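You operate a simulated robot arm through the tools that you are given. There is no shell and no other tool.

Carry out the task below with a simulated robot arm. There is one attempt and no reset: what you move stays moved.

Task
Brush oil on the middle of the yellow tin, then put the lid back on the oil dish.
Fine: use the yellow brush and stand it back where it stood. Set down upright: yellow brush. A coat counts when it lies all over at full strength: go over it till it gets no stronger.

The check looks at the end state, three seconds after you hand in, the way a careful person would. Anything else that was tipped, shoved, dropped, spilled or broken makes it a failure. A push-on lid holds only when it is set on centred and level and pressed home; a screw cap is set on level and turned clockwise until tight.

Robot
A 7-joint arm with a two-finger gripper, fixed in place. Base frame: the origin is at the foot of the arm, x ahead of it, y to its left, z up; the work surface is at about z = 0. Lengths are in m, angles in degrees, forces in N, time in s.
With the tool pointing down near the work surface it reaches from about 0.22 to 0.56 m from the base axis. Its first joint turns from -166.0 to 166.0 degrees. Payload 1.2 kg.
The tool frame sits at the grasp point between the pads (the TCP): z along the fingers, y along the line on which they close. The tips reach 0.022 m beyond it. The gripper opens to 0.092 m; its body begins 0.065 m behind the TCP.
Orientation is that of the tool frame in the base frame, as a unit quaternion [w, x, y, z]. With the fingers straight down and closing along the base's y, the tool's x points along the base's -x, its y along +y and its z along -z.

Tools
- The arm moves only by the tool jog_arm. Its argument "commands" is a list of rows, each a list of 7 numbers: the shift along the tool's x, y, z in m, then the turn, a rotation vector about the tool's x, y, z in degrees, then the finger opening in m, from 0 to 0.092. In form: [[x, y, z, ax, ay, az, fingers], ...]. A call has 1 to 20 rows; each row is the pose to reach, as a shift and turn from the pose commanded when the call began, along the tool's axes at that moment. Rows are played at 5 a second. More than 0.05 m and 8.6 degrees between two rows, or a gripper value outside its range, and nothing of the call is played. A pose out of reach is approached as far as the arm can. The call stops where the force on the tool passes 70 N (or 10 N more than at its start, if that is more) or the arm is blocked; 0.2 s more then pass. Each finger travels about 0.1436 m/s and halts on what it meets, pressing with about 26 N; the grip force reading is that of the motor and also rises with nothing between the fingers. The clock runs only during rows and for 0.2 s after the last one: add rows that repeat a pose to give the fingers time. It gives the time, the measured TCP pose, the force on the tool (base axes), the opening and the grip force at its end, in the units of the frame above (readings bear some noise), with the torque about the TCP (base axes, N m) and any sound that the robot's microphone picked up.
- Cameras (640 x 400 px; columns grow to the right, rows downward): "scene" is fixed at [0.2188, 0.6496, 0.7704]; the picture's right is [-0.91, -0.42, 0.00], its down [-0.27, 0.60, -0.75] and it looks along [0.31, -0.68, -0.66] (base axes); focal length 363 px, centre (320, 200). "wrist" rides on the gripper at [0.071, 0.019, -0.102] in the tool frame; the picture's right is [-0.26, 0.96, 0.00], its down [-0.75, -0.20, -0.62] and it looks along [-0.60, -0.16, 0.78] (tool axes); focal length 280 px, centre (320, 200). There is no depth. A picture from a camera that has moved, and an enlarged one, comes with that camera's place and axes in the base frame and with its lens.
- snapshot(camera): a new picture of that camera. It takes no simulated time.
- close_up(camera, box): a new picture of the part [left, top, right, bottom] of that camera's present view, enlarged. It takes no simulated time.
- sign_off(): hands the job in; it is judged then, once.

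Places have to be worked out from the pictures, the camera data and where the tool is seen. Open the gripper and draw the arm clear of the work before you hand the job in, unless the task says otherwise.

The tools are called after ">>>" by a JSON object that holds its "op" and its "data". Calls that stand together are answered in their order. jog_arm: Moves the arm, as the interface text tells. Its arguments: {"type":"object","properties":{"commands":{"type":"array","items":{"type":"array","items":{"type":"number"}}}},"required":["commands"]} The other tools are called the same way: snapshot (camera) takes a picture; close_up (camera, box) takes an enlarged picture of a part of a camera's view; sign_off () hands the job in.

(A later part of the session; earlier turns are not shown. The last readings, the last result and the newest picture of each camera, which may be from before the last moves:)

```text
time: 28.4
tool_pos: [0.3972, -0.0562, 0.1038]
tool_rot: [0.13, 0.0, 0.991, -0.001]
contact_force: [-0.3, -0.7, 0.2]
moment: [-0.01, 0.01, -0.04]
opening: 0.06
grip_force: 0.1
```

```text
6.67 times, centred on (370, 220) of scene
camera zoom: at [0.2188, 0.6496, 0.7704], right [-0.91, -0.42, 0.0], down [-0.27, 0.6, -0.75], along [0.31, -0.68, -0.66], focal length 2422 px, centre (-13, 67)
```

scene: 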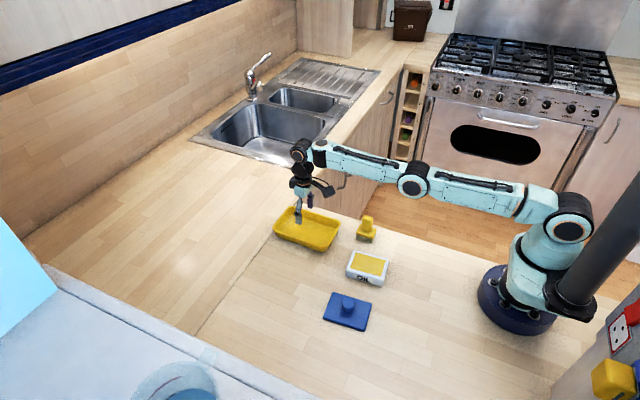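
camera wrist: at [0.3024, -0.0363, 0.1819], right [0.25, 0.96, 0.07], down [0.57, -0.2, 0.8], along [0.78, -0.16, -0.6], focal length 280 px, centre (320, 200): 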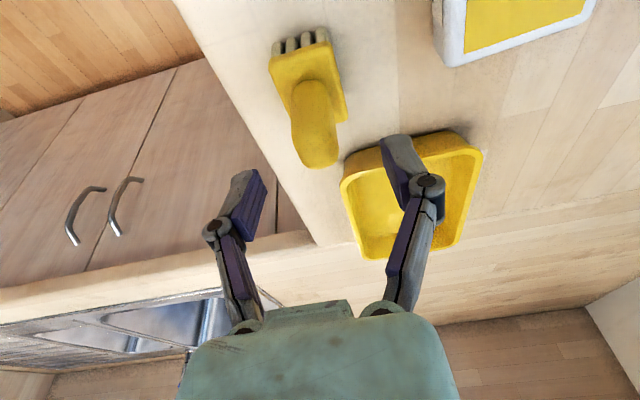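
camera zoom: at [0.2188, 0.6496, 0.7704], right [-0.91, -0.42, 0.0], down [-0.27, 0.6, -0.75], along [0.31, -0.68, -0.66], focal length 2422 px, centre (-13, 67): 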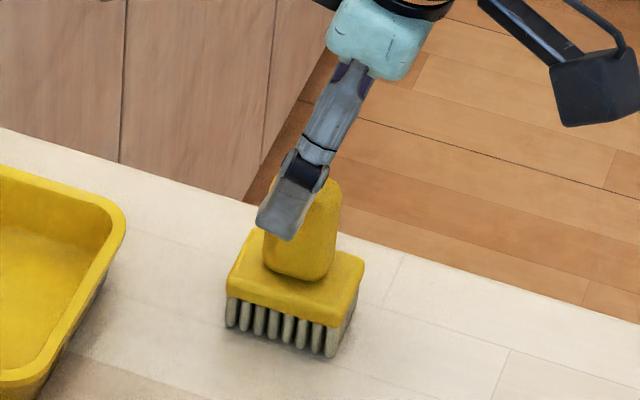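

Handle is well aligned between the fingers. I'll descend to TCP z≈0.060, straddling the handle.

>>> {"op": "jog_arm", "data": {"commands": [[0.0057, 0, 0.0213, 0, 0, 0, 0.06], [0.0114, 0, 0.0425, 0, 0, 0, 0.06], [0.0114, 0, 0.0425, 0, 0, 0, 0.06]]}}

>>> {"op": "snapshot", "data": {"camera": "wrist"}}

>>> {"op": "close_up", "data": {"camera": "scene", "box": [330, 190, 410, 250]}}

```text
time: 29.2
tool_pos: [0.3974, -0.0545, 0.0592]
tool_rot: [0.131, 0.0, 0.991, 0.001]
contact_force: [0.4, -1.0, 0.9]
moment: [0.02, 0.02, -0.01]
opening: 0.06
grip_force: 0.2
```

```text
taken
camera wrist: at [0.3028, -0.0351, 0.1381], right [0.25, 0.96, 0.07], down [0.57, -0.2, 0.8], along [0.78, -0.16, -0.6], focal length 280 px, centre (320, 200)
```

wrist: 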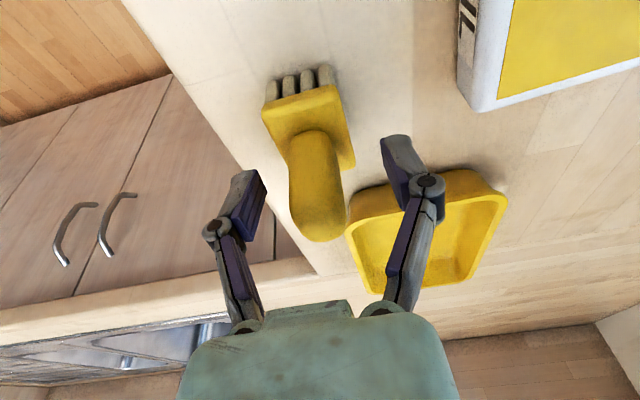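

```text
6.67 times, centred on (370, 220) of scene
camera zoom: at [0.2188, 0.6496, 0.7704], right [-0.91, -0.42, 0.0], down [-0.27, 0.6, -0.75], along [0.31, -0.68, -0.66], focal length 2422 px, centre (-13, 67)
```

zoom: 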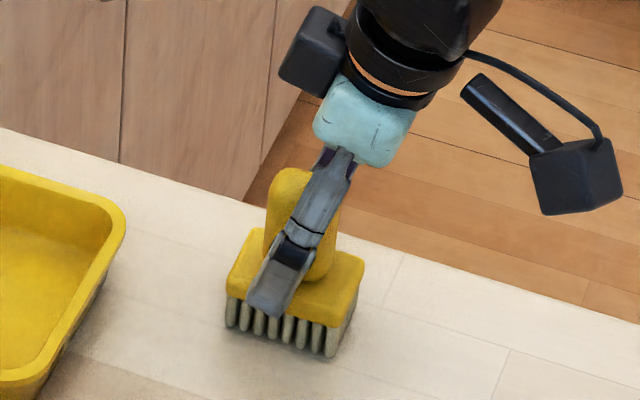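

Handle is centred within about 1 mm between the pads, tips just above the block. I'll trim −1 mm in y and close on the handle.

>>> {"op": "jog_arm", "data": {"commands": [[0, -0.001, 0, 0, 0, 0, 0.045], [0, -0.001, 0, 0, 0, 0, 0.032], [0, -0.001, 0, 0, 0, 0, 0.024], [0, -0.001, 0, 0, 0, 0, 0.01], [0, -0.001, 0, 0, 0, 0, 0.01]]}}

>>> {"op": "snapshot", "data": {"camera": "wrist"}}

>>> {"op": "close_up", "data": {"camera": "scene", "box": [330, 190, 410, 250]}}

```text
time: 30.4
tool_pos: [0.3969, -0.0552, 0.0599]
tool_rot: [0.13, 0.0, 0.991, 0.0]
contact_force: [0.4, -0.9, 0.2]
moment: [-0.05, -0.02, 0.05]
opening: 0.021
grip_force: 26.3
```

```text
taken
camera wrist: at [0.3031, -0.0359, 0.1383], right [0.25, 0.96, 0.07], down [0.57, -0.2, 0.8], along [0.78, -0.16, -0.6], focal length 280 px, centre (320, 200)
```

wrist: 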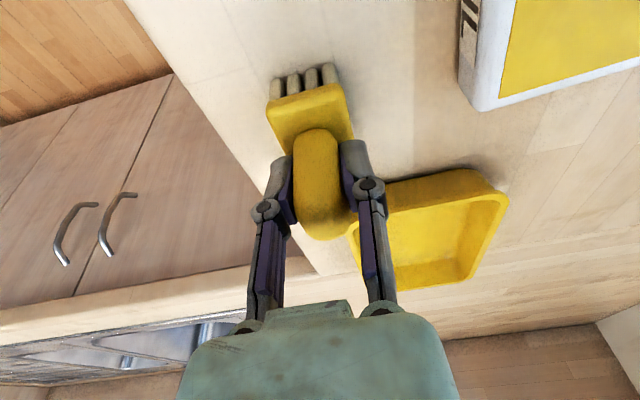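

```text
6.67 times, centred on (370, 220) of scene
camera zoom: at [0.2188, 0.6496, 0.7704], right [-0.91, -0.42, 0.0], down [-0.27, 0.6, -0.75], along [0.31, -0.68, -0.66], focal length 2422 px, centre (-13, 67)
```

zoom: 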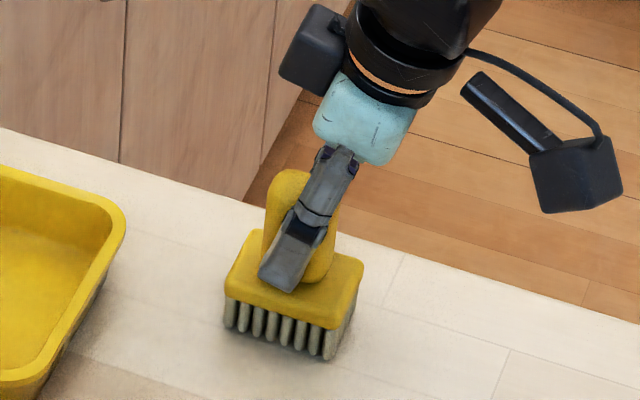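

The handle is gripped firmly (opening 0.021). I'll lift the brush straight up and carry it over the dish at about (0.356, 0.055), bristles at z≈0.065.

>>> {"op": "jog_arm", "data": {"commands": [[-0.0085, 0, -0.0319, 0, 0, 0, 0.01], [-0.0168, 0, -0.0628, 0, 0, 0, 0.01], [0.0025, 0.045, -0.068, 0, 0, 0, 0.01], [0.0228, 0.08, -0.0734, 0, 0, 0, 0.01], [0.0228, 0.1105, -0.0734, 0, 0, 0, 0.01], [0.0228, 0.1105, -0.0734, 0, 0, 0, 0.01]]}}

>>> {"op": "snapshot", "data": {"camera": "wrist"}}

>>> {"op": "close_up", "data": {"camera": "scene", "box": [310, 210, 422, 290]}}

```text
time: 31.8
tool_pos: [0.3556, 0.0558, 0.1264]
tool_rot: [0.131, 0.0, 0.991, 0.0]
contact_force: [-0.4, -0.8, -0.3]
moment: [-0.01, 0.01, -0.02]
opening: 0.0209
grip_force: 26.0
```

```text
taken
camera wrist: at [0.2611, 0.0752, 0.2049], right [0.25, 0.96, 0.07], down [0.57, -0.2, 0.8], along [0.78, -0.16, -0.6], focal length 280 px, centre (320, 200)
```

wrist: 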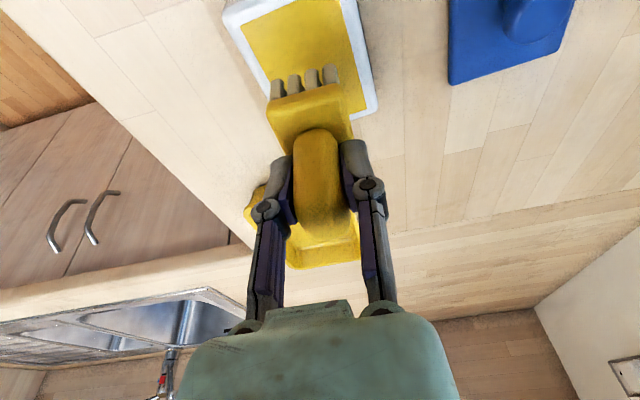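

```text
5.00 times, centred on (366, 250) of scene
camera zoom: at [0.2188, 0.6496, 0.7704], right [-0.91, -0.42, 0.0], down [-0.27, 0.6, -0.75], along [0.31, -0.68, -0.66], focal length 1816 px, centre (90, -50)
```

zoom: 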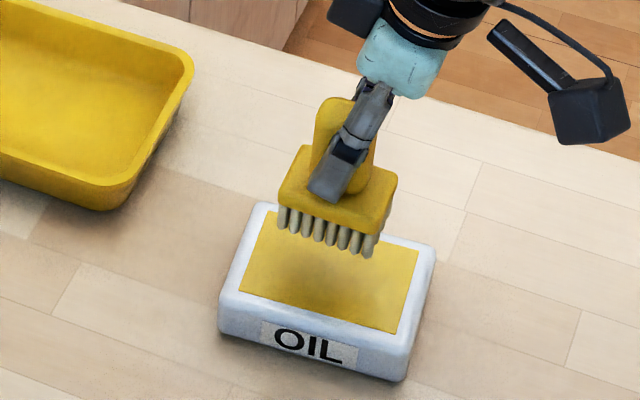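

The brush sits over the oil opening, whose centre I estimate at (0.356, 0.0565). I'll lower to just above the rim and check for clearance.

>>> {"op": "jog_arm", "data": {"commands": [[0.0044, 0.0005, 0.0164, 0, 0, 0, 0.01], [0.0085, 0.0005, 0.0319, 0, 0, 0, 0.01], [0.0085, 0.0005, 0.0319, 0, 0, 0, 0.01]]}}

>>> {"op": "close_up", "data": {"camera": "wrist", "box": [200, 0, 440, 150]}}

>>> {"op": "close_up", "data": {"camera": "scene", "box": [320, 220, 416, 280]}}

```text
time: 32.6
tool_pos: [0.3569, 0.0563, 0.0926]
tool_rot: [0.13, 0.0, 0.992, 0.0]
contact_force: [0.4, 0.1, -0.1]
moment: [0.0, -0.01, 0.01]
opening: 0.0208
grip_force: 25.8
```

```text
2.67 times, centred on (320, 75) of wrist
camera zoom: at [0.2624, 0.076, 0.1716], right [0.25, 0.96, 0.07], down [0.57, -0.2, 0.8], along [0.78, -0.16, -0.6], focal length 748 px, centre (320, 533)
```

zoom: 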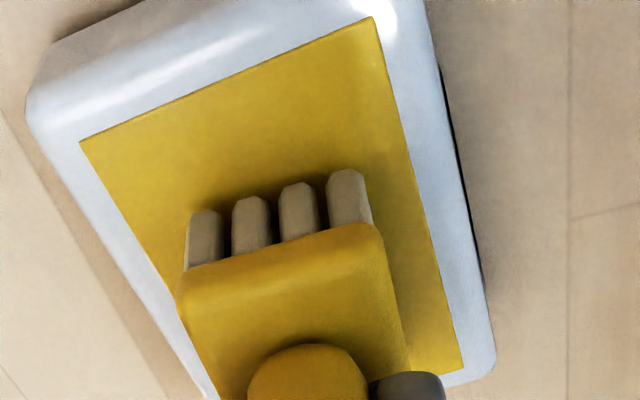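

```text
6.67 times, centred on (368, 250) of scene
camera zoom: at [0.2188, 0.6496, 0.7704], right [-0.91, -0.42, 0.0], down [-0.27, 0.6, -0.75], along [0.31, -0.68, -0.66], focal length 2422 px, centre (0, -133)
```

zoom: 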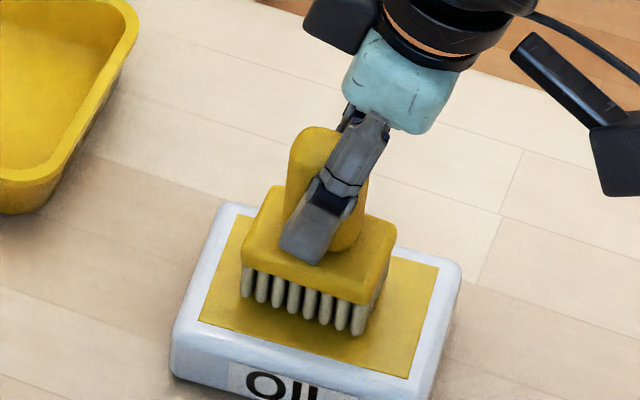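

Bristles are within the opening with margin on all sides and about 5 mm above the oil. I'll lower slowly into the oil, watching the force.

>>> {"op": "jog_arm", "data": {"commands": [[0.0008, 0, 0.0029, 0, 0, 0, 0.01], [0.0016, 0, 0.0058, 0, 0, 0, 0.01], [0.0023, 0, 0.0087, 0, 0, 0, 0.01], [0.0023, 0, 0.0087, 0, 0, 0, 0.01]]}}

>>> {"op": "close_up", "data": {"camera": "wrist", "box": [200, 0, 440, 150]}}

>>> {"op": "close_up", "data": {"camera": "scene", "box": [320, 220, 416, 280]}}

```text
time: 33.6
tool_pos: [0.358, 0.056, 0.0848]
tool_rot: [0.133, 0.001, 0.991, 0.0]
contact_force: [3.5, 1.1, 19.9]
moment: [0.02, -0.27, 0.02]
opening: 0.021
grip_force: 25.7
```

```text
2.67 times, centred on (320, 75) of wrist
camera zoom: at [0.2627, 0.0757, 0.1624], right [0.25, 0.96, 0.07], down [0.56, -0.21, 0.8], along [0.79, -0.16, -0.59], focal length 748 px, centre (320, 533)
```

zoom: 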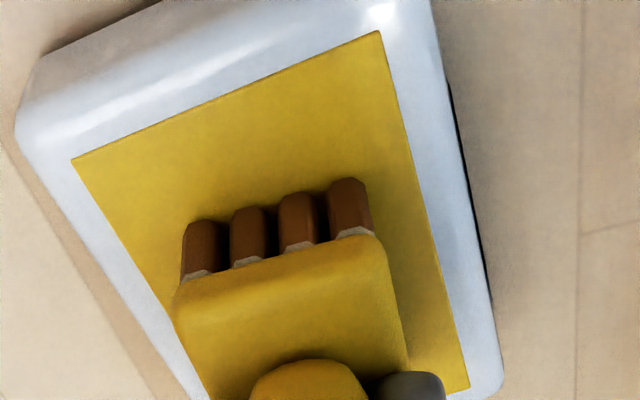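

```text
6.67 times, centred on (368, 250) of scene
camera zoom: at [0.2188, 0.6496, 0.7704], right [-0.91, -0.42, 0.0], down [-0.27, 0.6, -0.75], along [0.31, -0.68, -0.66], focal length 2422 px, centre (0, -133)
```

zoom: 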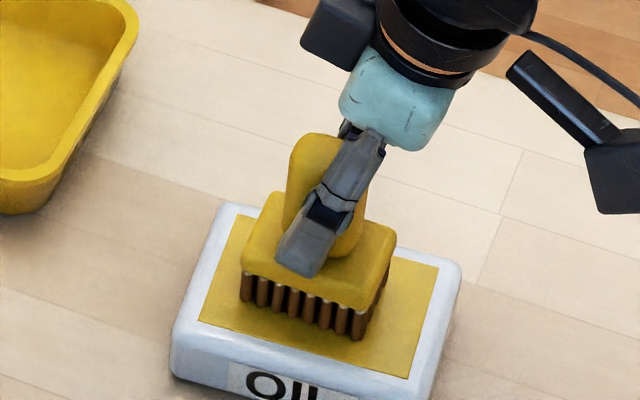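

The bristles turned brown: they're loaded, and the force of 20 N shows they're pressing in the dish. I'll lift clear and inspect the bristles for drips.

>>> {"op": "jog_arm", "data": {"commands": [[-0.0026, 0, -0.0097, 0, 0, 0, 0.01], [-0.0065, 0, -0.0241, 0, 0, 0, 0.01], [-0.0109, 0, -0.0406, 0, 0, 0, 0.01], [-0.0109, 0, -0.0406, 0, 0, 0, 0.01]]}}

>>> {"op": "close_up", "data": {"camera": "scene", "box": [320, 210, 416, 280]}}

>>> {"op": "snapshot", "data": {"camera": "wrist"}}

```text
time: 34.6
tool_pos: [0.3557, 0.056, 0.1251]
tool_rot: [0.13, 0.0, 0.992, 0.0]
contact_force: [-0.2, 0.4, -0.4]
moment: [-0.01, 0.02, 0.04]
opening: 0.0209
grip_force: 25.9
```

```text
5.71 times, centred on (368, 245) of scene
camera zoom: at [0.2188, 0.6496, 0.7704], right [-0.91, -0.42, 0.0], down [-0.27, 0.6, -0.75], along [0.31, -0.68, -0.66], focal length 2076 px, centre (46, -57)
```

zoom: 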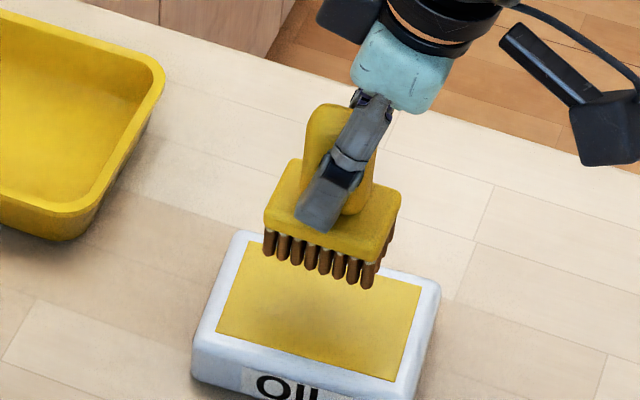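

```text
taken
camera wrist: at [0.2611, 0.0752, 0.2045], right [0.25, 0.96, 0.07], down [0.57, -0.2, 0.8], along [0.78, -0.16, -0.6], focal length 280 px, centre (320, 200)
```

wrist: 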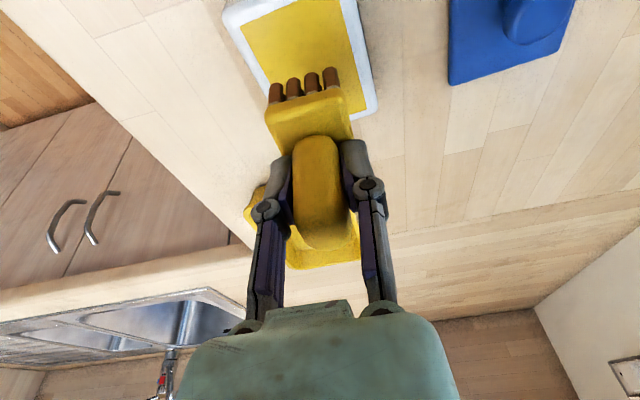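

Loaded, no drips seen. I'll carry the brush over to above the middle of the tin (0.56, 0.002), bristles at z≈0.065.

>>> {"op": "jog_arm", "data": {"commands": [[-0.0435, -0.012, 0.0116, 0, 0, 0, 0.01], [-0.0869, -0.024, 0.0233, 0, 0, 0, 0.01], [-0.1304, -0.036, 0.0349, 0, 0, 0, 0.01], [-0.1739, -0.048, 0.0466, 0, 0, 0, 0.01], [-0.1971, -0.054, 0.0528, 0, 0, 0, 0.01], [-0.1971, -0.054, 0.0528, 0, 0, 0, 0.01]]}}

>>> {"op": "snapshot", "data": {"camera": "wrist"}}

>>> {"op": "close_up", "data": {"camera": "scene", "box": [250, 170, 378, 270]}}

```text
time: 36.0
tool_pos: [0.5613, 0.0015, 0.1246]
tool_rot: [0.13, -0.001, 0.992, 0.001]
contact_force: [0.0, 0.9, 0.3]
moment: [0.03, 0.01, 0.02]
opening: 0.0208
grip_force: 25.9
```

```text
taken
camera wrist: at [0.4662, 0.0219, 0.2045], right [0.25, 0.96, 0.07], down [0.57, -0.2, 0.8], along [0.78, -0.16, -0.6], focal length 280 px, centre (320, 200)
```

wrist: 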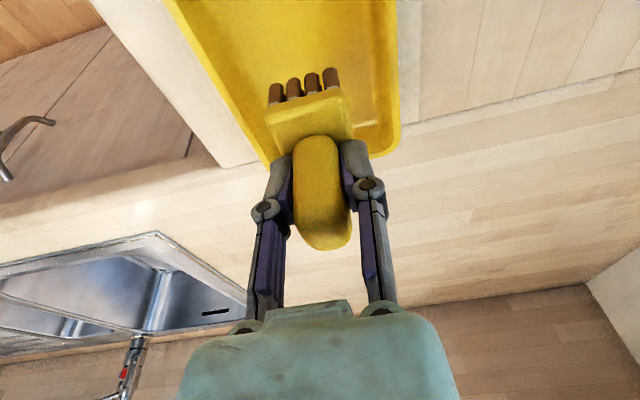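

```text
4.00 times, centred on (314, 220) of scene
camera zoom: at [0.2188, 0.6496, 0.7704], right [-0.91, -0.42, 0.0], down [-0.27, 0.6, -0.75], along [0.31, -0.68, -0.66], focal length 1453 px, centre (344, 120)
```

zoom: 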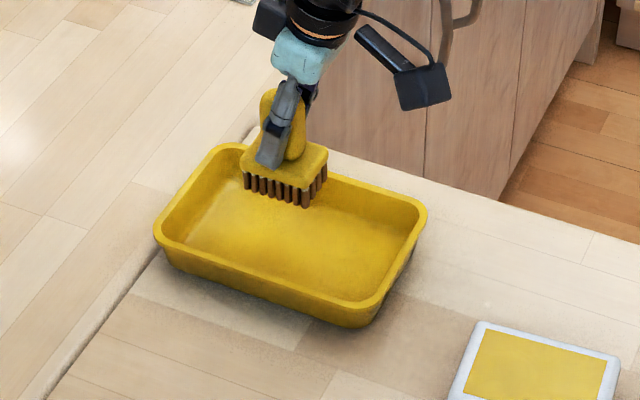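

Brush is above the tin's middle. I'll lower to about 1.5 cm above the counter first and check the view.

>>> {"op": "jog_arm", "data": {"commands": [[0.0065, 0, 0.0242, 0, 0, 0, 0.01], [0.0129, 0, 0.0483, 0, 0, 0, 0.01], [0.0129, 0, 0.0483, 0, 0, 0, 0.01]]}}

>>> {"op": "close_up", "data": {"camera": "scene", "box": [250, 180, 362, 260]}}

>>> {"op": "close_up", "data": {"camera": "wrist", "box": [160, 0, 440, 170]}}

```text
time: 36.8
tool_pos: [0.5612, 0.0019, 0.0768]
tool_rot: [0.131, 0.0, 0.991, 0.0]
contact_force: [0.6, 0.8, -0.7]
moment: [0.0, 0.03, -0.02]
opening: 0.021
grip_force: 26.5
```

```text
5.00 times, centred on (306, 220) of scene
camera zoom: at [0.2188, 0.6496, 0.7704], right [-0.91, -0.42, 0.0], down [-0.27, 0.6, -0.75], along [0.31, -0.68, -0.66], focal length 1816 px, centre (390, 100)
```

zoom: 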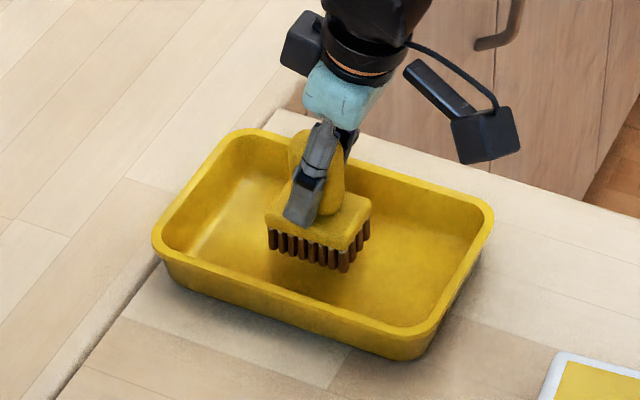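

```text
2.29 times, centred on (300, 85) of wrist
camera zoom: at [0.466, 0.0215, 0.1545], right [0.25, 0.96, 0.07], down [0.57, -0.2, 0.8], along [0.78, -0.16, -0.6], focal length 641 px, centre (366, 463)
```

zoom: 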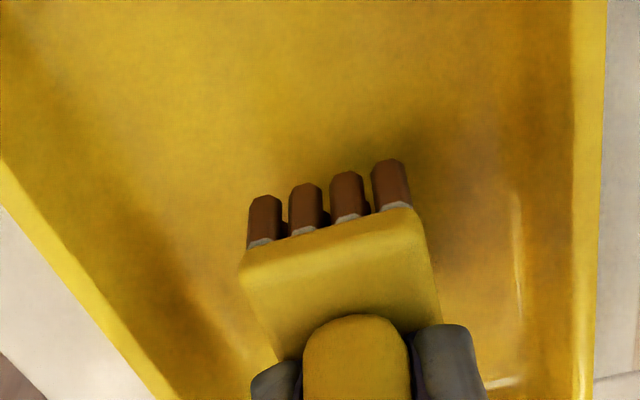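

The brush is nicely centred inside the tin, still clear of the floor. I'll lower gently until the bristles touch.

>>> {"op": "jog_arm", "data": {"commands": [[0.001, 0, 0.0039, 0, 0, 0, 0.01], [0.0021, 0, 0.0077, 0, 0, 0, 0.01], [0.0028, 0, 0.0106, 0, 0, 0, 0.01], [0.0028, 0, 0.0106, 0, 0, 0, 0.01]]}}

>>> {"op": "close_up", "data": {"camera": "scene", "box": [250, 180, 362, 260]}}

```text
time: 37.8
tool_pos: [0.5606, 0.0011, 0.0648]
tool_rot: [0.131, 0.0, 0.991, -0.001]
contact_force: [0.6, 0.1, -0.6]
moment: [0.04, -0.02, -0.04]
opening: 0.021
grip_force: 26.3
```

```text
5.00 times, centred on (306, 220) of scene
camera zoom: at [0.2188, 0.6496, 0.7704], right [-0.91, -0.42, 0.0], down [-0.27, 0.6, -0.75], along [0.31, -0.68, -0.66], focal length 1816 px, centre (390, 100)
```

zoom: 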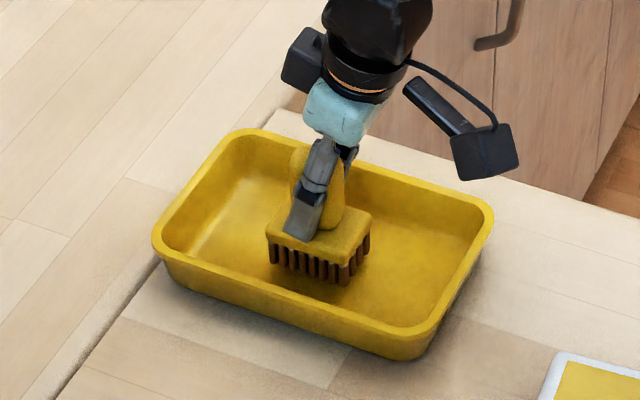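

No contact yet; the bristles are just above the floor. Continuing down in 1 mm steps.

>>> {"op": "jog_arm", "data": {"commands": [[0.0003, 0, 0.001, 0, 0, 0, 0.01], [0.0005, 0, 0.0019, 0, 0, 0, 0.01], [0.0005, 0, 0.0019, 0, 0, 0, 0.01]]}}

>>> {"op": "close_up", "data": {"camera": "scene", "box": [280, 200, 350, 250]}}

```text
time: 38.6
tool_pos: [0.561, 0.0025, 0.0615]
tool_rot: [0.13, 0.0, 0.991, 0.001]
contact_force: [-0.2, -0.4, -0.9]
moment: [0.01, 0.0, -0.03]
opening: 0.0208
grip_force: 26.3
```

```text
8.00 times, centred on (315, 225) of scene
camera zoom: at [0.2188, 0.6496, 0.7704], right [-0.91, -0.42, 0.0], down [-0.27, 0.6, -0.75], along [0.31, -0.68, -0.66], focal length 2906 px, centre (360, 0)
```

zoom: 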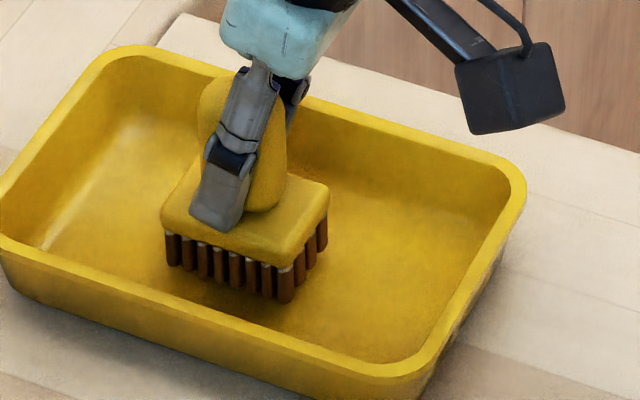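

Very close but still no force. I'll go down another 2 mm in 1 mm steps.

>>> {"op": "jog_arm", "data": {"commands": [[0.0003, 0, 0.001, 0, 0, 0, 0.01], [0.0005, 0, 0.0019, 0, 0, 0, 0.01], [0.0005, 0, 0.0019, 0, 0, 0, 0.01]]}}

>>> {"op": "close_up", "data": {"camera": "scene", "box": [280, 200, 350, 250]}}

```text
time: 39.4
tool_pos: [0.5614, 0.002, 0.0611]
tool_rot: [0.131, 0.0, 0.991, 0.0]
contact_force: [0.7, 0.2, 0.0]
moment: [0.01, 0.01, -0.03]
opening: 0.0211
grip_force: 26.2
```

```text
8.00 times, centred on (315, 225) of scene
camera zoom: at [0.2188, 0.6496, 0.7704], right [-0.91, -0.42, 0.0], down [-0.27, 0.6, -0.75], along [0.31, -0.68, -0.66], focal length 2906 px, centre (360, 0)
```

zoom: 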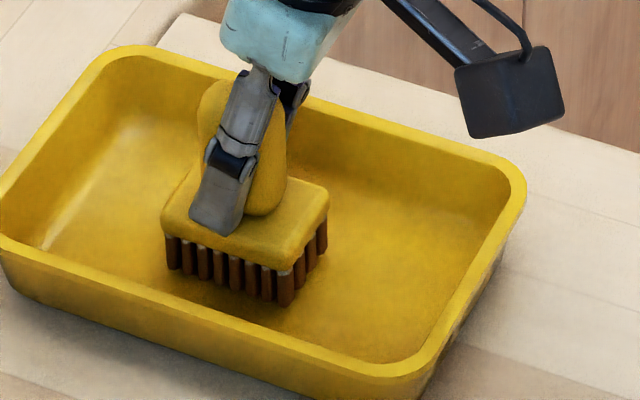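

>>> {"op": "jog_arm", "data": {"commands": [[0.0003, 0, 0.001, 0, 0, 0, 0.01], [0.0005, 0, 0.0019, 0, 0, 0, 0.01], [0.0005, 0, 0.0019, 0, 0, 0, 0.01]]}}

>>> {"op": "close_up", "data": {"camera": "scene", "box": [280, 200, 350, 250]}}

```text
time: 40.2
tool_pos: [0.5609, 0.003, 0.0574]
tool_rot: [0.13, -0.001, 0.992, 0.0]
contact_force: [-0.1, 0.1, 1.5]
moment: [0.02, -0.01, 0.02]
opening: 0.0209
grip_force: 25.9
```

```text
8.00 times, centred on (315, 225) of scene
camera zoom: at [0.2188, 0.6496, 0.7704], right [-0.91, -0.42, 0.0], down [-0.27, 0.6, -0.75], along [0.31, -0.68, -0.66], focal length 2906 px, centre (360, 0)
```

zoom: 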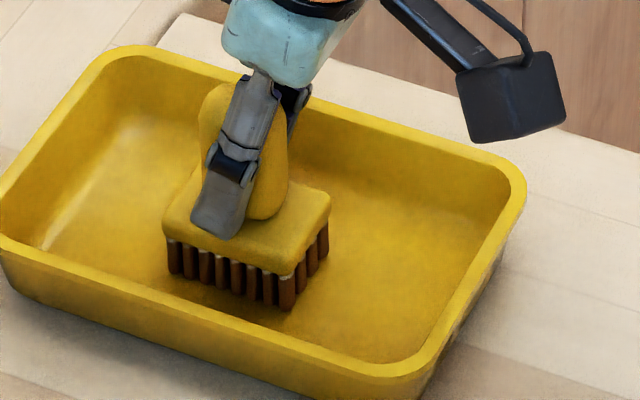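

First hint of contact (1.5 N). One more millimetre to get a light brushing pressure.

>>> {"op": "jog_arm", "data": {"commands": [[0.0003, 0, 0.001, 0, 0, 0, 0.01], [0.0003, 0, 0.001, 0, 0, 0, 0.01]]}}

>>> {"op": "close_up", "data": {"camera": "scene", "box": [280, 200, 350, 250]}}

```text
time: 40.8
tool_pos: [0.561, 0.0016, 0.058]
tool_rot: [0.131, 0.0, 0.991, 0.0]
contact_force: [-2.9, 0.1, 10.7]
moment: [0.02, -0.11, 0.01]
opening: 0.0208
grip_force: 25.9
```

```text
8.00 times, centred on (315, 225) of scene
camera zoom: at [0.2188, 0.6496, 0.7704], right [-0.91, -0.42, 0.0], down [-0.27, 0.6, -0.75], along [0.31, -0.68, -0.66], focal length 2906 px, centre (360, 0)
```

zoom: 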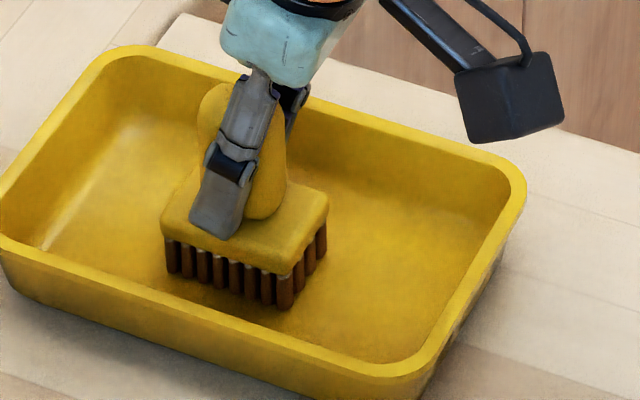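

Contact at ~11 N. I'll ease off slightly and make a small first stroke in y (±12 mm) to see how the coat builds and that the tin stays put.

>>> {"op": "jog_arm", "data": {"commands": [[-0.0001, 0, -0.0004, 0, 0, 0, 0.01], [-0.0001, 0.006, -0.0004, 0, 0, 0, 0.01], [-0.0001, 0.012, -0.0004, 0, 0, 0, 0.01], [-0.0001, 0.006, -0.0004, 0, 0, 0, 0.01], [-0.0001, 0, -0.0004, 0, 0, 0, 0.01], [-0.0001, -0.006, -0.0004, 0, 0, 0, 0.01], [-0.0001, -0.012, -0.0004, 0, 0, 0, 0.01], [-0.0001, -0.006, -0.0004, 0, 0, 0, 0.01], [-0.0001, 0, -0.0004, 0, 0, 0, 0.01]]}}

>>> {"op": "close_up", "data": {"camera": "scene", "box": [260, 190, 358, 260]}}

>>> {"op": "snapshot", "data": {"camera": "wrist"}}

```text
time: 42.8
tool_pos: [0.5614, 0.001, 0.0581]
tool_rot: [0.131, 0.002, 0.991, 0.0]
contact_force: [0.7, -4.3, 11.5]
moment: [-0.16, -0.26, -0.09]
opening: 0.021
grip_force: 26.1
```

```text
5.71 times, centred on (309, 225) of scene
camera zoom: at [0.2188, 0.6496, 0.7704], right [-0.91, -0.42, 0.0], down [-0.27, 0.6, -0.75], along [0.31, -0.68, -0.66], focal length 2076 px, centre (383, 57)
```

zoom: 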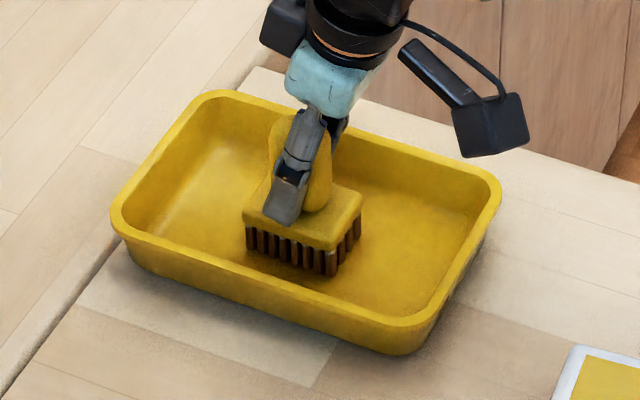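

```text
taken
camera wrist: at [0.4664, 0.0203, 0.1368], right [0.26, 0.96, 0.07], down [0.56, -0.2, 0.8], along [0.78, -0.17, -0.6], focal length 280 px, centre (320, 200)
```

wrist: 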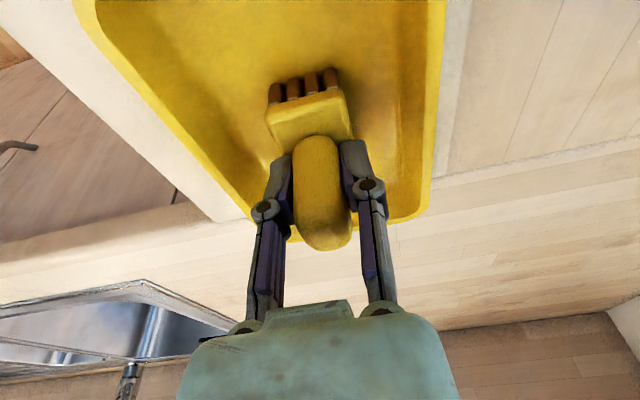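

The tin didn't move, but I can't see any coat yet around the brush. I'll lift a few cm and look at the floor beneath.

>>> {"op": "jog_arm", "data": {"commands": [[-0.0065, 0, -0.0242, 0, 0, 0, 0.01], [-0.0129, 0, -0.0483, 0, 0, 0, 0.01], [-0.0129, 0, -0.0483, 0, 0, 0, 0.01]]}}

>>> {"op": "close_up", "data": {"camera": "scene", "box": [260, 190, 358, 260]}}

>>> {"op": "snapshot", "data": {"camera": "wrist"}}

```text
time: 43.6
tool_pos: [0.5604, 0.001, 0.1087]
tool_rot: [0.129, 0.0, 0.992, 0.0]
contact_force: [0.3, -0.2, -0.9]
moment: [-0.02, 0.01, -0.03]
opening: 0.0207
grip_force: 26.6
```

```text
5.71 times, centred on (309, 225) of scene
camera zoom: at [0.2188, 0.6496, 0.7704], right [-0.91, -0.42, 0.0], down [-0.27, 0.6, -0.75], along [0.31, -0.68, -0.66], focal length 2076 px, centre (383, 57)
```

zoom: 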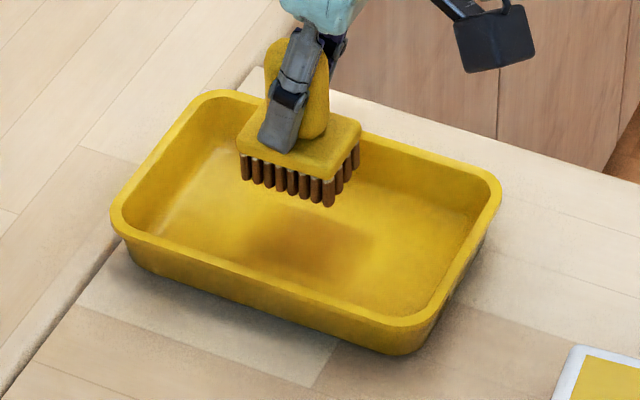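

```text
taken
camera wrist: at [0.4663, 0.0211, 0.1877], right [0.25, 0.96, 0.07], down [0.57, -0.2, 0.8], along [0.78, -0.16, -0.6], focal length 280 px, centre (320, 200)
```

wrist: 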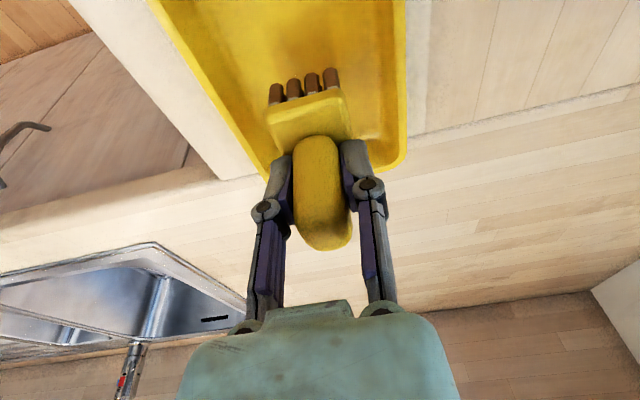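

A faint darker patch shows in the middle. I'll zoom in closer to distinguish the coat from the shadow.

>>> {"op": "close_up", "data": {"camera": "scene", "box": [275, 210, 345, 255]}}

>>> {"op": "close_up", "data": {"camera": "wrist", "box": [180, 0, 420, 130]}}

```text
8.89 times, centred on (310, 232) of scene
camera zoom: at [0.2188, 0.6496, 0.7704], right [-0.91, -0.42, 0.0], down [-0.27, 0.6, -0.75], along [0.31, -0.68, -0.66], focal length 3229 px, centre (409, -89)
```

zoom: 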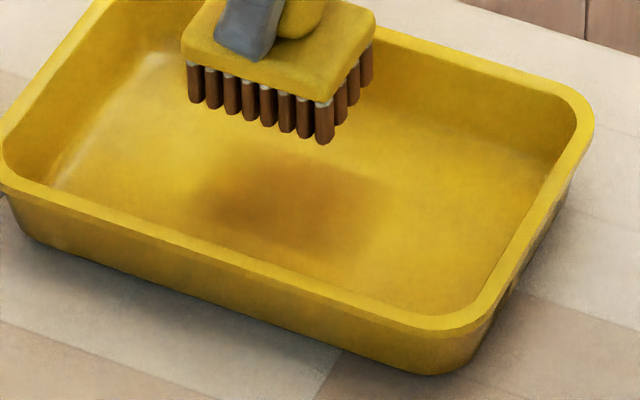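

```text
2.67 times, centred on (300, 65) of wrist
camera zoom: at [0.4663, 0.0211, 0.1877], right [0.25, 0.96, 0.07], down [0.57, -0.2, 0.8], along [0.78, -0.16, -0.6], focal length 748 px, centre (373, 560)
```

zoom: 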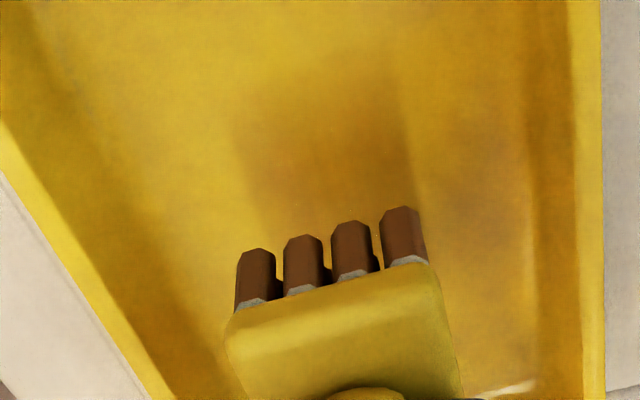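

There is a faint brown coat in the middle, so it builds up with repeated passes. I'll lower again and do more strokes, first at the centre line and then the far side.

>>> {"op": "jog_arm", "data": {"commands": [[0.0065, 0, 0.0242, 0, 0, 0, 0.01], [0.0129, 0, 0.0483, 0, 0, 0, 0.01], [0.0129, 0.008, 0.0483, 0, 0, 0, 0.01], [0.0129, 0.015, 0.0483, 0, 0, 0, 0.01], [0.0129, 0.005, 0.0483, 0, 0, 0, 0.01], [0.0129, -0.005, 0.0483, 0, 0, 0, 0.01], [0.0129, -0.015, 0.0483, 0, 0, 0, 0.01], [0.0129, -0.005, 0.0483, 0, 0, 0, 0.01], [0.0129, 0.005, 0.0483, 0, 0, 0, 0.01], [0.0129, 0.015, 0.0483, 0, 0, 0, 0.01], [0.0129, 0.005, 0.0483, 0, 0, 0, 0.01], [0.0129, -0.005, 0.0483, 0, 0, 0, 0.01], [0.0129, -0.015, 0.0483, 0, 0, 0, 0.01], [0.0052, -0.015, 0.0504, 0, 0, 0, 0.01], [-0.0026, -0.015, 0.0524, 0, 0, 0, 0.01], [-0.0026, -0.005, 0.0524, 0, 0, 0, 0.01], [-0.0026, 0.005, 0.0524, 0, 0, 0, 0.01], [-0.0026, 0.015, 0.0524, 0, 0, 0, 0.01]]}}

>>> {"op": "close_up", "data": {"camera": "scene", "box": [260, 190, 358, 260]}}

```text
time: 47.4
tool_pos: [0.5768, 0.0174, 0.0577]
tool_rot: [0.13, 0.0, 0.991, 0.0]
contact_force: [-0.4, -1.5, 4.7]
moment: [-0.05, -0.16, -0.01]
opening: 0.0207
grip_force: 25.7
```

```text
5.71 times, centred on (309, 225) of scene
camera zoom: at [0.2188, 0.6496, 0.7704], right [-0.91, -0.42, 0.0], down [-0.27, 0.6, -0.75], along [0.31, -0.68, -0.66], focal length 2076 px, centre (383, 57)
```

zoom: 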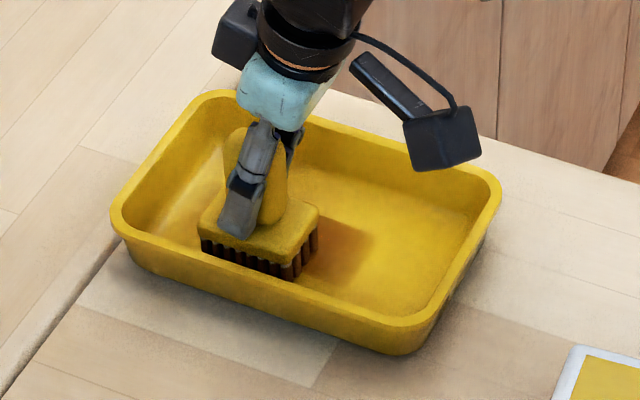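

The coat is now visibly browner at the centre, and contact is steady at ~5 N. I'll continue with strokes on the far side, then cross to the near side.

>>> {"op": "jog_arm", "data": {"commands": [[0.0001, -0.01, 0.0003, 0, 0, 0, 0.01], [0.0001, -0.02, 0.0003, 0, 0, 0, 0.01], [0.0001, -0.03, 0.0003, 0, 0, 0, 0.01], [0.0001, -0.02, 0.0003, 0, 0, 0, 0.01], [0.0001, -0.01, 0.0003, 0, 0, 0, 0.01], [0.0001, 0, 0.0003, 0, 0, 0, 0.01], [0.0001, -0.01, 0.0003, 0, 0, 0, 0.01], [0.0001, -0.02, 0.0003, 0, 0, 0, 0.01], [0.0001, -0.03, 0.0003, 0, 0, 0, 0.01], [0.0078, -0.03, -0.0018, 0, 0, 0, 0.01], [0.0155, -0.03, -0.0038, 0, 0, 0, 0.01], [0.0233, -0.03, -0.0059, 0, 0, 0, 0.01], [0.031, -0.03, -0.008, 0, 0, 0, 0.01], [0.031, -0.02, -0.008, 0, 0, 0, 0.01], [0.031, -0.01, -0.008, 0, 0, 0, 0.01], [0.031, 0, -0.008, 0, 0, 0, 0.01], [0.031, -0.01, -0.008, 0, 0, 0, 0.01], [0.031, -0.02, -0.008, 0, 0, 0, 0.01], [0.031, -0.03, -0.008, 0, 0, 0, 0.01]]}}

>>> {"op": "close_up", "data": {"camera": "scene", "box": [260, 190, 358, 260]}}

```text
time: 51.4
tool_pos: [0.5434, -0.0134, 0.0579]
tool_rot: [0.129, 0.0, 0.992, 0.0]
contact_force: [0.3, 1.3, 3.0]
moment: [0.03, -0.09, 0.04]
opening: 0.0207
grip_force: 26.1
```

```text
5.71 times, centred on (309, 225) of scene
camera zoom: at [0.2188, 0.6496, 0.7704], right [-0.91, -0.42, 0.0], down [-0.27, 0.6, -0.75], along [0.31, -0.68, -0.66], focal length 2076 px, centre (383, 57)
```

zoom: 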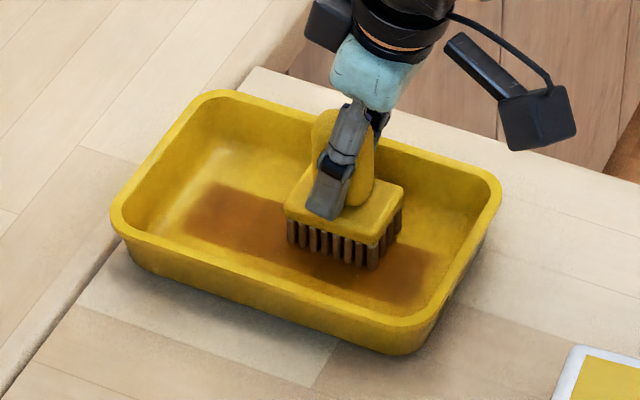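

The coat shows clearly now, while the bristles have turned greyer, so they're running low on oil. I'll lift and inspect the coat before re-dipping.

>>> {"op": "jog_arm", "data": {"commands": [[-0.0065, 0, -0.0242, 0, 0, 0, 0.01], [-0.0129, 0, -0.0483, 0, 0, 0, 0.01], [-0.0155, 0, -0.058, 0, 0, 0, 0.01], [-0.0155, 0, -0.058, 0, 0, 0, 0.01]]}}

>>> {"op": "close_up", "data": {"camera": "scene", "box": [275, 205, 345, 255]}}

>>> {"op": "close_up", "data": {"camera": "wrist", "box": [180, 0, 420, 130]}}

```text
time: 52.4
tool_pos: [0.5445, -0.0142, 0.1192]
tool_rot: [0.13, 0.0, 0.992, 0.0]
contact_force: [-0.8, -0.8, -1.5]
moment: [-0.04, -0.01, 0.02]
opening: 0.021
grip_force: 26.1
```

```text
8.00 times, centred on (310, 230) of scene
camera zoom: at [0.2188, 0.6496, 0.7704], right [-0.91, -0.42, 0.0], down [-0.27, 0.6, -0.75], along [0.31, -0.68, -0.66], focal length 2906 px, centre (400, -40)
```

zoom: 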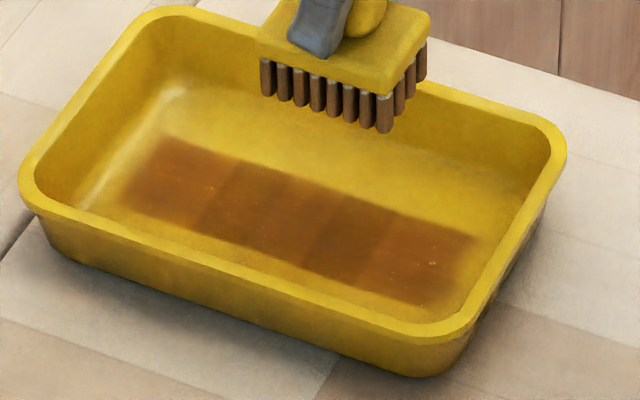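

```text
2.67 times, centred on (300, 65) of wrist
camera zoom: at [0.45, 0.0057, 0.1976], right [0.25, 0.96, 0.07], down [0.57, -0.2, 0.8], along [0.78, -0.16, -0.6], focal length 748 px, centre (373, 560)
```

zoom: 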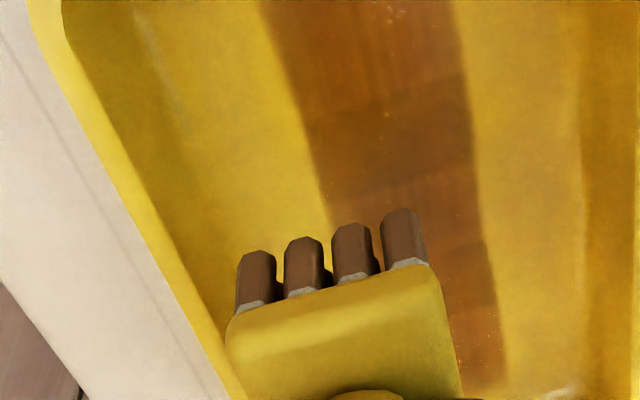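

The coat forms a strip about 0.124 × 0.037 m (x≈0.497–0.621, y≈±0.019), uneven between segments, so it needs more oil. I'll carry the brush back over the dish for a re-dip.

>>> {"op": "jog_arm", "data": {"commands": [[-0.0021, 0, -0.0077, 0, 0, 0, 0.01], [0.0414, 0, -0.0193, 0, 0, 0, 0.01], [0.0848, 0.02, -0.031, 0, 0, 0, 0.01], [0.1235, 0.045, -0.0413, 0, 0, 0, 0.01], [0.1573, 0.069, -0.0504, 0, 0, 0, 0.01], [0.1785, 0.069, -0.0561, 0, 0, 0, 0.01], [0.1845, 0.069, -0.0339, 0, 0, 0, 0.01], [0.1845, 0.069, -0.0339, 0, 0, 0, 0.01]]}}

>>> {"op": "close_up", "data": {"camera": "scene", "box": [275, 205, 345, 255]}}

>>> {"op": "close_up", "data": {"camera": "scene", "box": [320, 220, 416, 280]}}

>>> {"op": "snapshot", "data": {"camera": "wrist"}}

```text
time: 54.2
tool_pos: [0.3576, 0.0567, 0.1022]
tool_rot: [0.13, 0.0, 0.992, -0.001]
contact_force: [0.1, 0.5, -0.8]
moment: [-0.02, 0.03, 0.03]
opening: 0.0209
grip_force: 26.2
```

```text
8.00 times, centred on (310, 230) of scene
camera zoom: at [0.2188, 0.6496, 0.7704], right [-0.91, -0.42, 0.0], down [-0.27, 0.6, -0.75], along [0.31, -0.68, -0.66], focal length 2906 px, centre (400, -40)
```

zoom: 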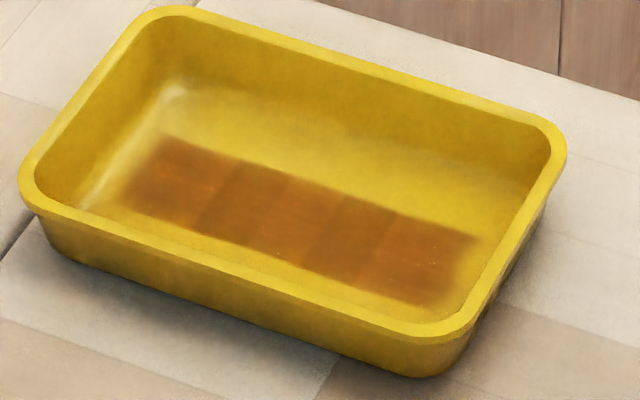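

```text
6.67 times, centred on (368, 250) of scene
camera zoom: at [0.2188, 0.6496, 0.7704], right [-0.91, -0.42, 0.0], down [-0.27, 0.6, -0.75], along [0.31, -0.68, -0.66], focal length 2422 px, centre (0, -133)
```

zoom: 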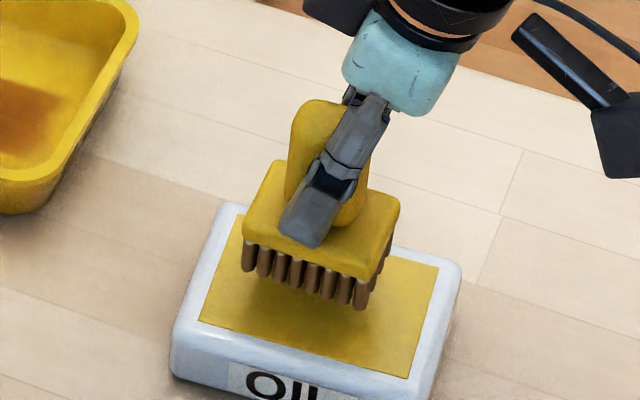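

```text
taken
camera wrist: at [0.2632, 0.076, 0.1802], right [0.25, 0.96, 0.07], down [0.57, -0.2, 0.8], along [0.78, -0.16, -0.6], focal length 280 px, centre (320, 200)
```

wrist: 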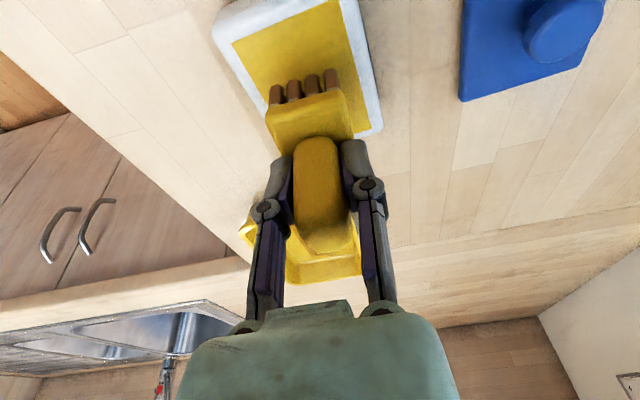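

The strip is clearly visible now but not at full strength. I'll lower the brush into the oil again, gently.

>>> {"op": "jog_arm", "data": {"commands": [[0.0018, 0, 0.0068, 0, 0, 0, 0.01], [0.0034, 0, 0.0126, 0, 0, 0, 0.01], [0.0039, 0, 0.0145, 0, 0, 0, 0.01], [0.0041, 0, 0.0155, 0, 0, 0, 0.01]]}}

>>> {"op": "close_up", "data": {"camera": "scene", "box": [320, 220, 416, 280]}}

```text
time: 55.2
tool_pos: [0.3583, 0.0565, 0.0864]
tool_rot: [0.13, -0.001, 0.992, 0.0]
contact_force: [0.4, -0.1, -0.2]
moment: [0.01, 0.0, -0.01]
opening: 0.0211
grip_force: 26.1
```

```text
6.67 times, centred on (368, 250) of scene
camera zoom: at [0.2188, 0.6496, 0.7704], right [-0.91, -0.42, 0.0], down [-0.27, 0.6, -0.75], along [0.31, -0.68, -0.66], focal length 2422 px, centre (0, -133)
```

zoom: 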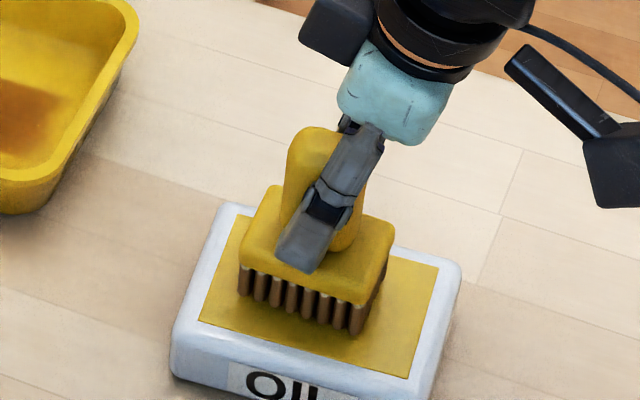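

Bristles are right at the surface with no force and no colour change yet. I'll go down 1–2 mm more.

>>> {"op": "jog_arm", "data": {"commands": [[0.0003, 0, 0.001, 0, 0, 0, 0.01], [0.0005, 0, 0.0019, 0, 0, 0, 0.01], [0.0005, 0, 0.0019, 0, 0, 0, 0.01]]}}

>>> {"op": "close_up", "data": {"camera": "scene", "box": [320, 220, 416, 280]}}

```text
time: 56.0
tool_pos: [0.357, 0.0558, 0.0858]
tool_rot: [0.131, 0.0, 0.991, 0.0]
contact_force: [-0.5, -0.1, -1.0]
moment: [-0.01, 0.0, -0.02]
opening: 0.0211
grip_force: 25.8
```

```text
6.67 times, centred on (368, 250) of scene
camera zoom: at [0.2188, 0.6496, 0.7704], right [-0.91, -0.42, 0.0], down [-0.27, 0.6, -0.75], along [0.31, -0.68, -0.66], focal length 2422 px, centre (0, -133)
```

zoom: 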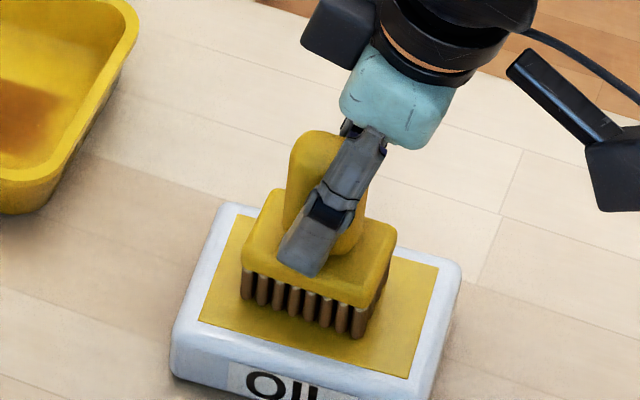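

>>> {"op": "jog_arm", "data": {"commands": [[0.0003, 0, 0.001, 0, 0, 0, 0.01], [0.0003, 0, 0.001, 0, 0, 0, 0.01]]}}

>>> {"op": "close_up", "data": {"camera": "scene", "box": [320, 220, 416, 280]}}

```text
time: 56.6
tool_pos: [0.3572, 0.0563, 0.0834]
tool_rot: [0.131, 0.0, 0.991, -0.001]
contact_force: [-2.6, -1.4, 11.5]
moment: [-0.04, 0.09, 0.01]
opening: 0.0209
grip_force: 26.0
```

```text
6.67 times, centred on (368, 250) of scene
camera zoom: at [0.2188, 0.6496, 0.7704], right [-0.91, -0.42, 0.0], down [-0.27, 0.6, -0.75], along [0.31, -0.68, -0.66], focal length 2422 px, centre (0, -133)
```

zoom: 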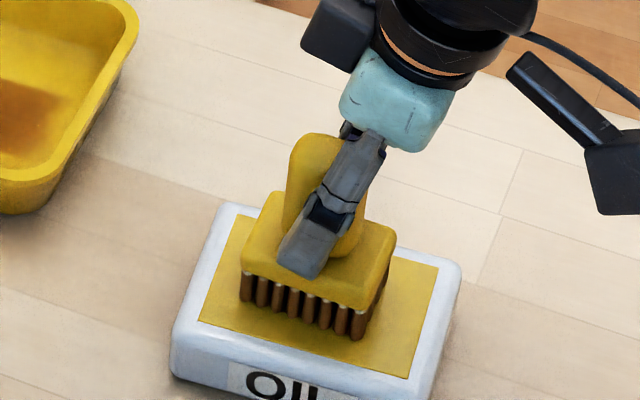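

Contact at 11.5 N and the bristles are darkening again. I'll hold a second to soak up oil, then lift.

>>> {"op": "jog_arm", "data": {"commands": [[0, 0, 0, 0, 0, 0, 0.01], [0, 0, 0, 0, 0, 0, 0.01], [0, 0, 0, 0, 0, 0, 0.01], [0, 0, 0, 0, 0, 0, 0.01], [0, 0, 0, 0, 0, 0, 0.01], [-0.0026, 0, -0.0097, 0, 0, 0, 0.01], [-0.0065, 0, -0.0241, 0, 0, 0, 0.01], [-0.0109, 0, -0.0406, 0, 0, 0, 0.01], [-0.0109, 0, -0.0406, 0, 0, 0, 0.01]]}}

>>> {"op": "close_up", "data": {"camera": "scene", "box": [320, 210, 416, 280]}}

>>> {"op": "close_up", "data": {"camera": "scene", "box": [275, 205, 345, 255]}}

```text
time: 58.6
tool_pos: [0.3566, 0.0556, 0.1262]
tool_rot: [0.13, 0.0, 0.991, 0.0]
contact_force: [-0.4, -0.7, 0.5]
moment: [0.02, -0.02, 0.03]
opening: 0.021
grip_force: 26.3
```

```text
5.71 times, centred on (368, 245) of scene
camera zoom: at [0.2188, 0.6496, 0.7704], right [-0.91, -0.42, 0.0], down [-0.27, 0.6, -0.75], along [0.31, -0.68, -0.66], focal length 2076 px, centre (46, -57)
```

zoom: 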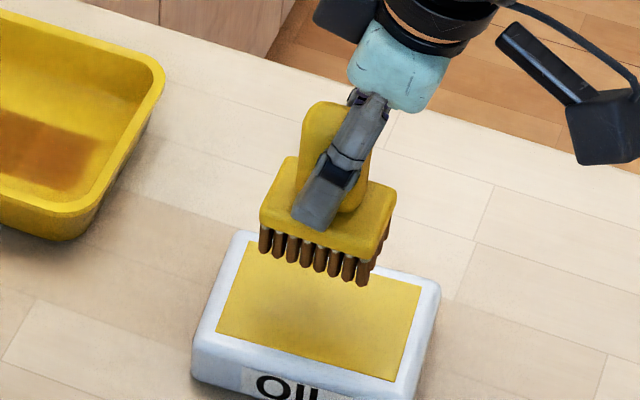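

```text
8.00 times, centred on (310, 230) of scene
camera zoom: at [0.2188, 0.6496, 0.7704], right [-0.91, -0.42, 0.0], down [-0.27, 0.6, -0.75], along [0.31, -0.68, -0.66], focal length 2906 px, centre (400, -40)
```

zoom: 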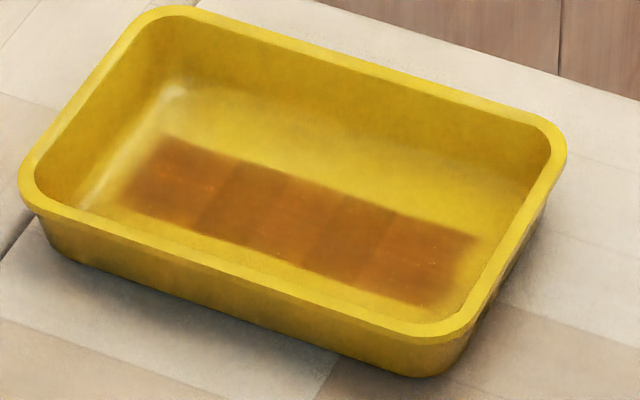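

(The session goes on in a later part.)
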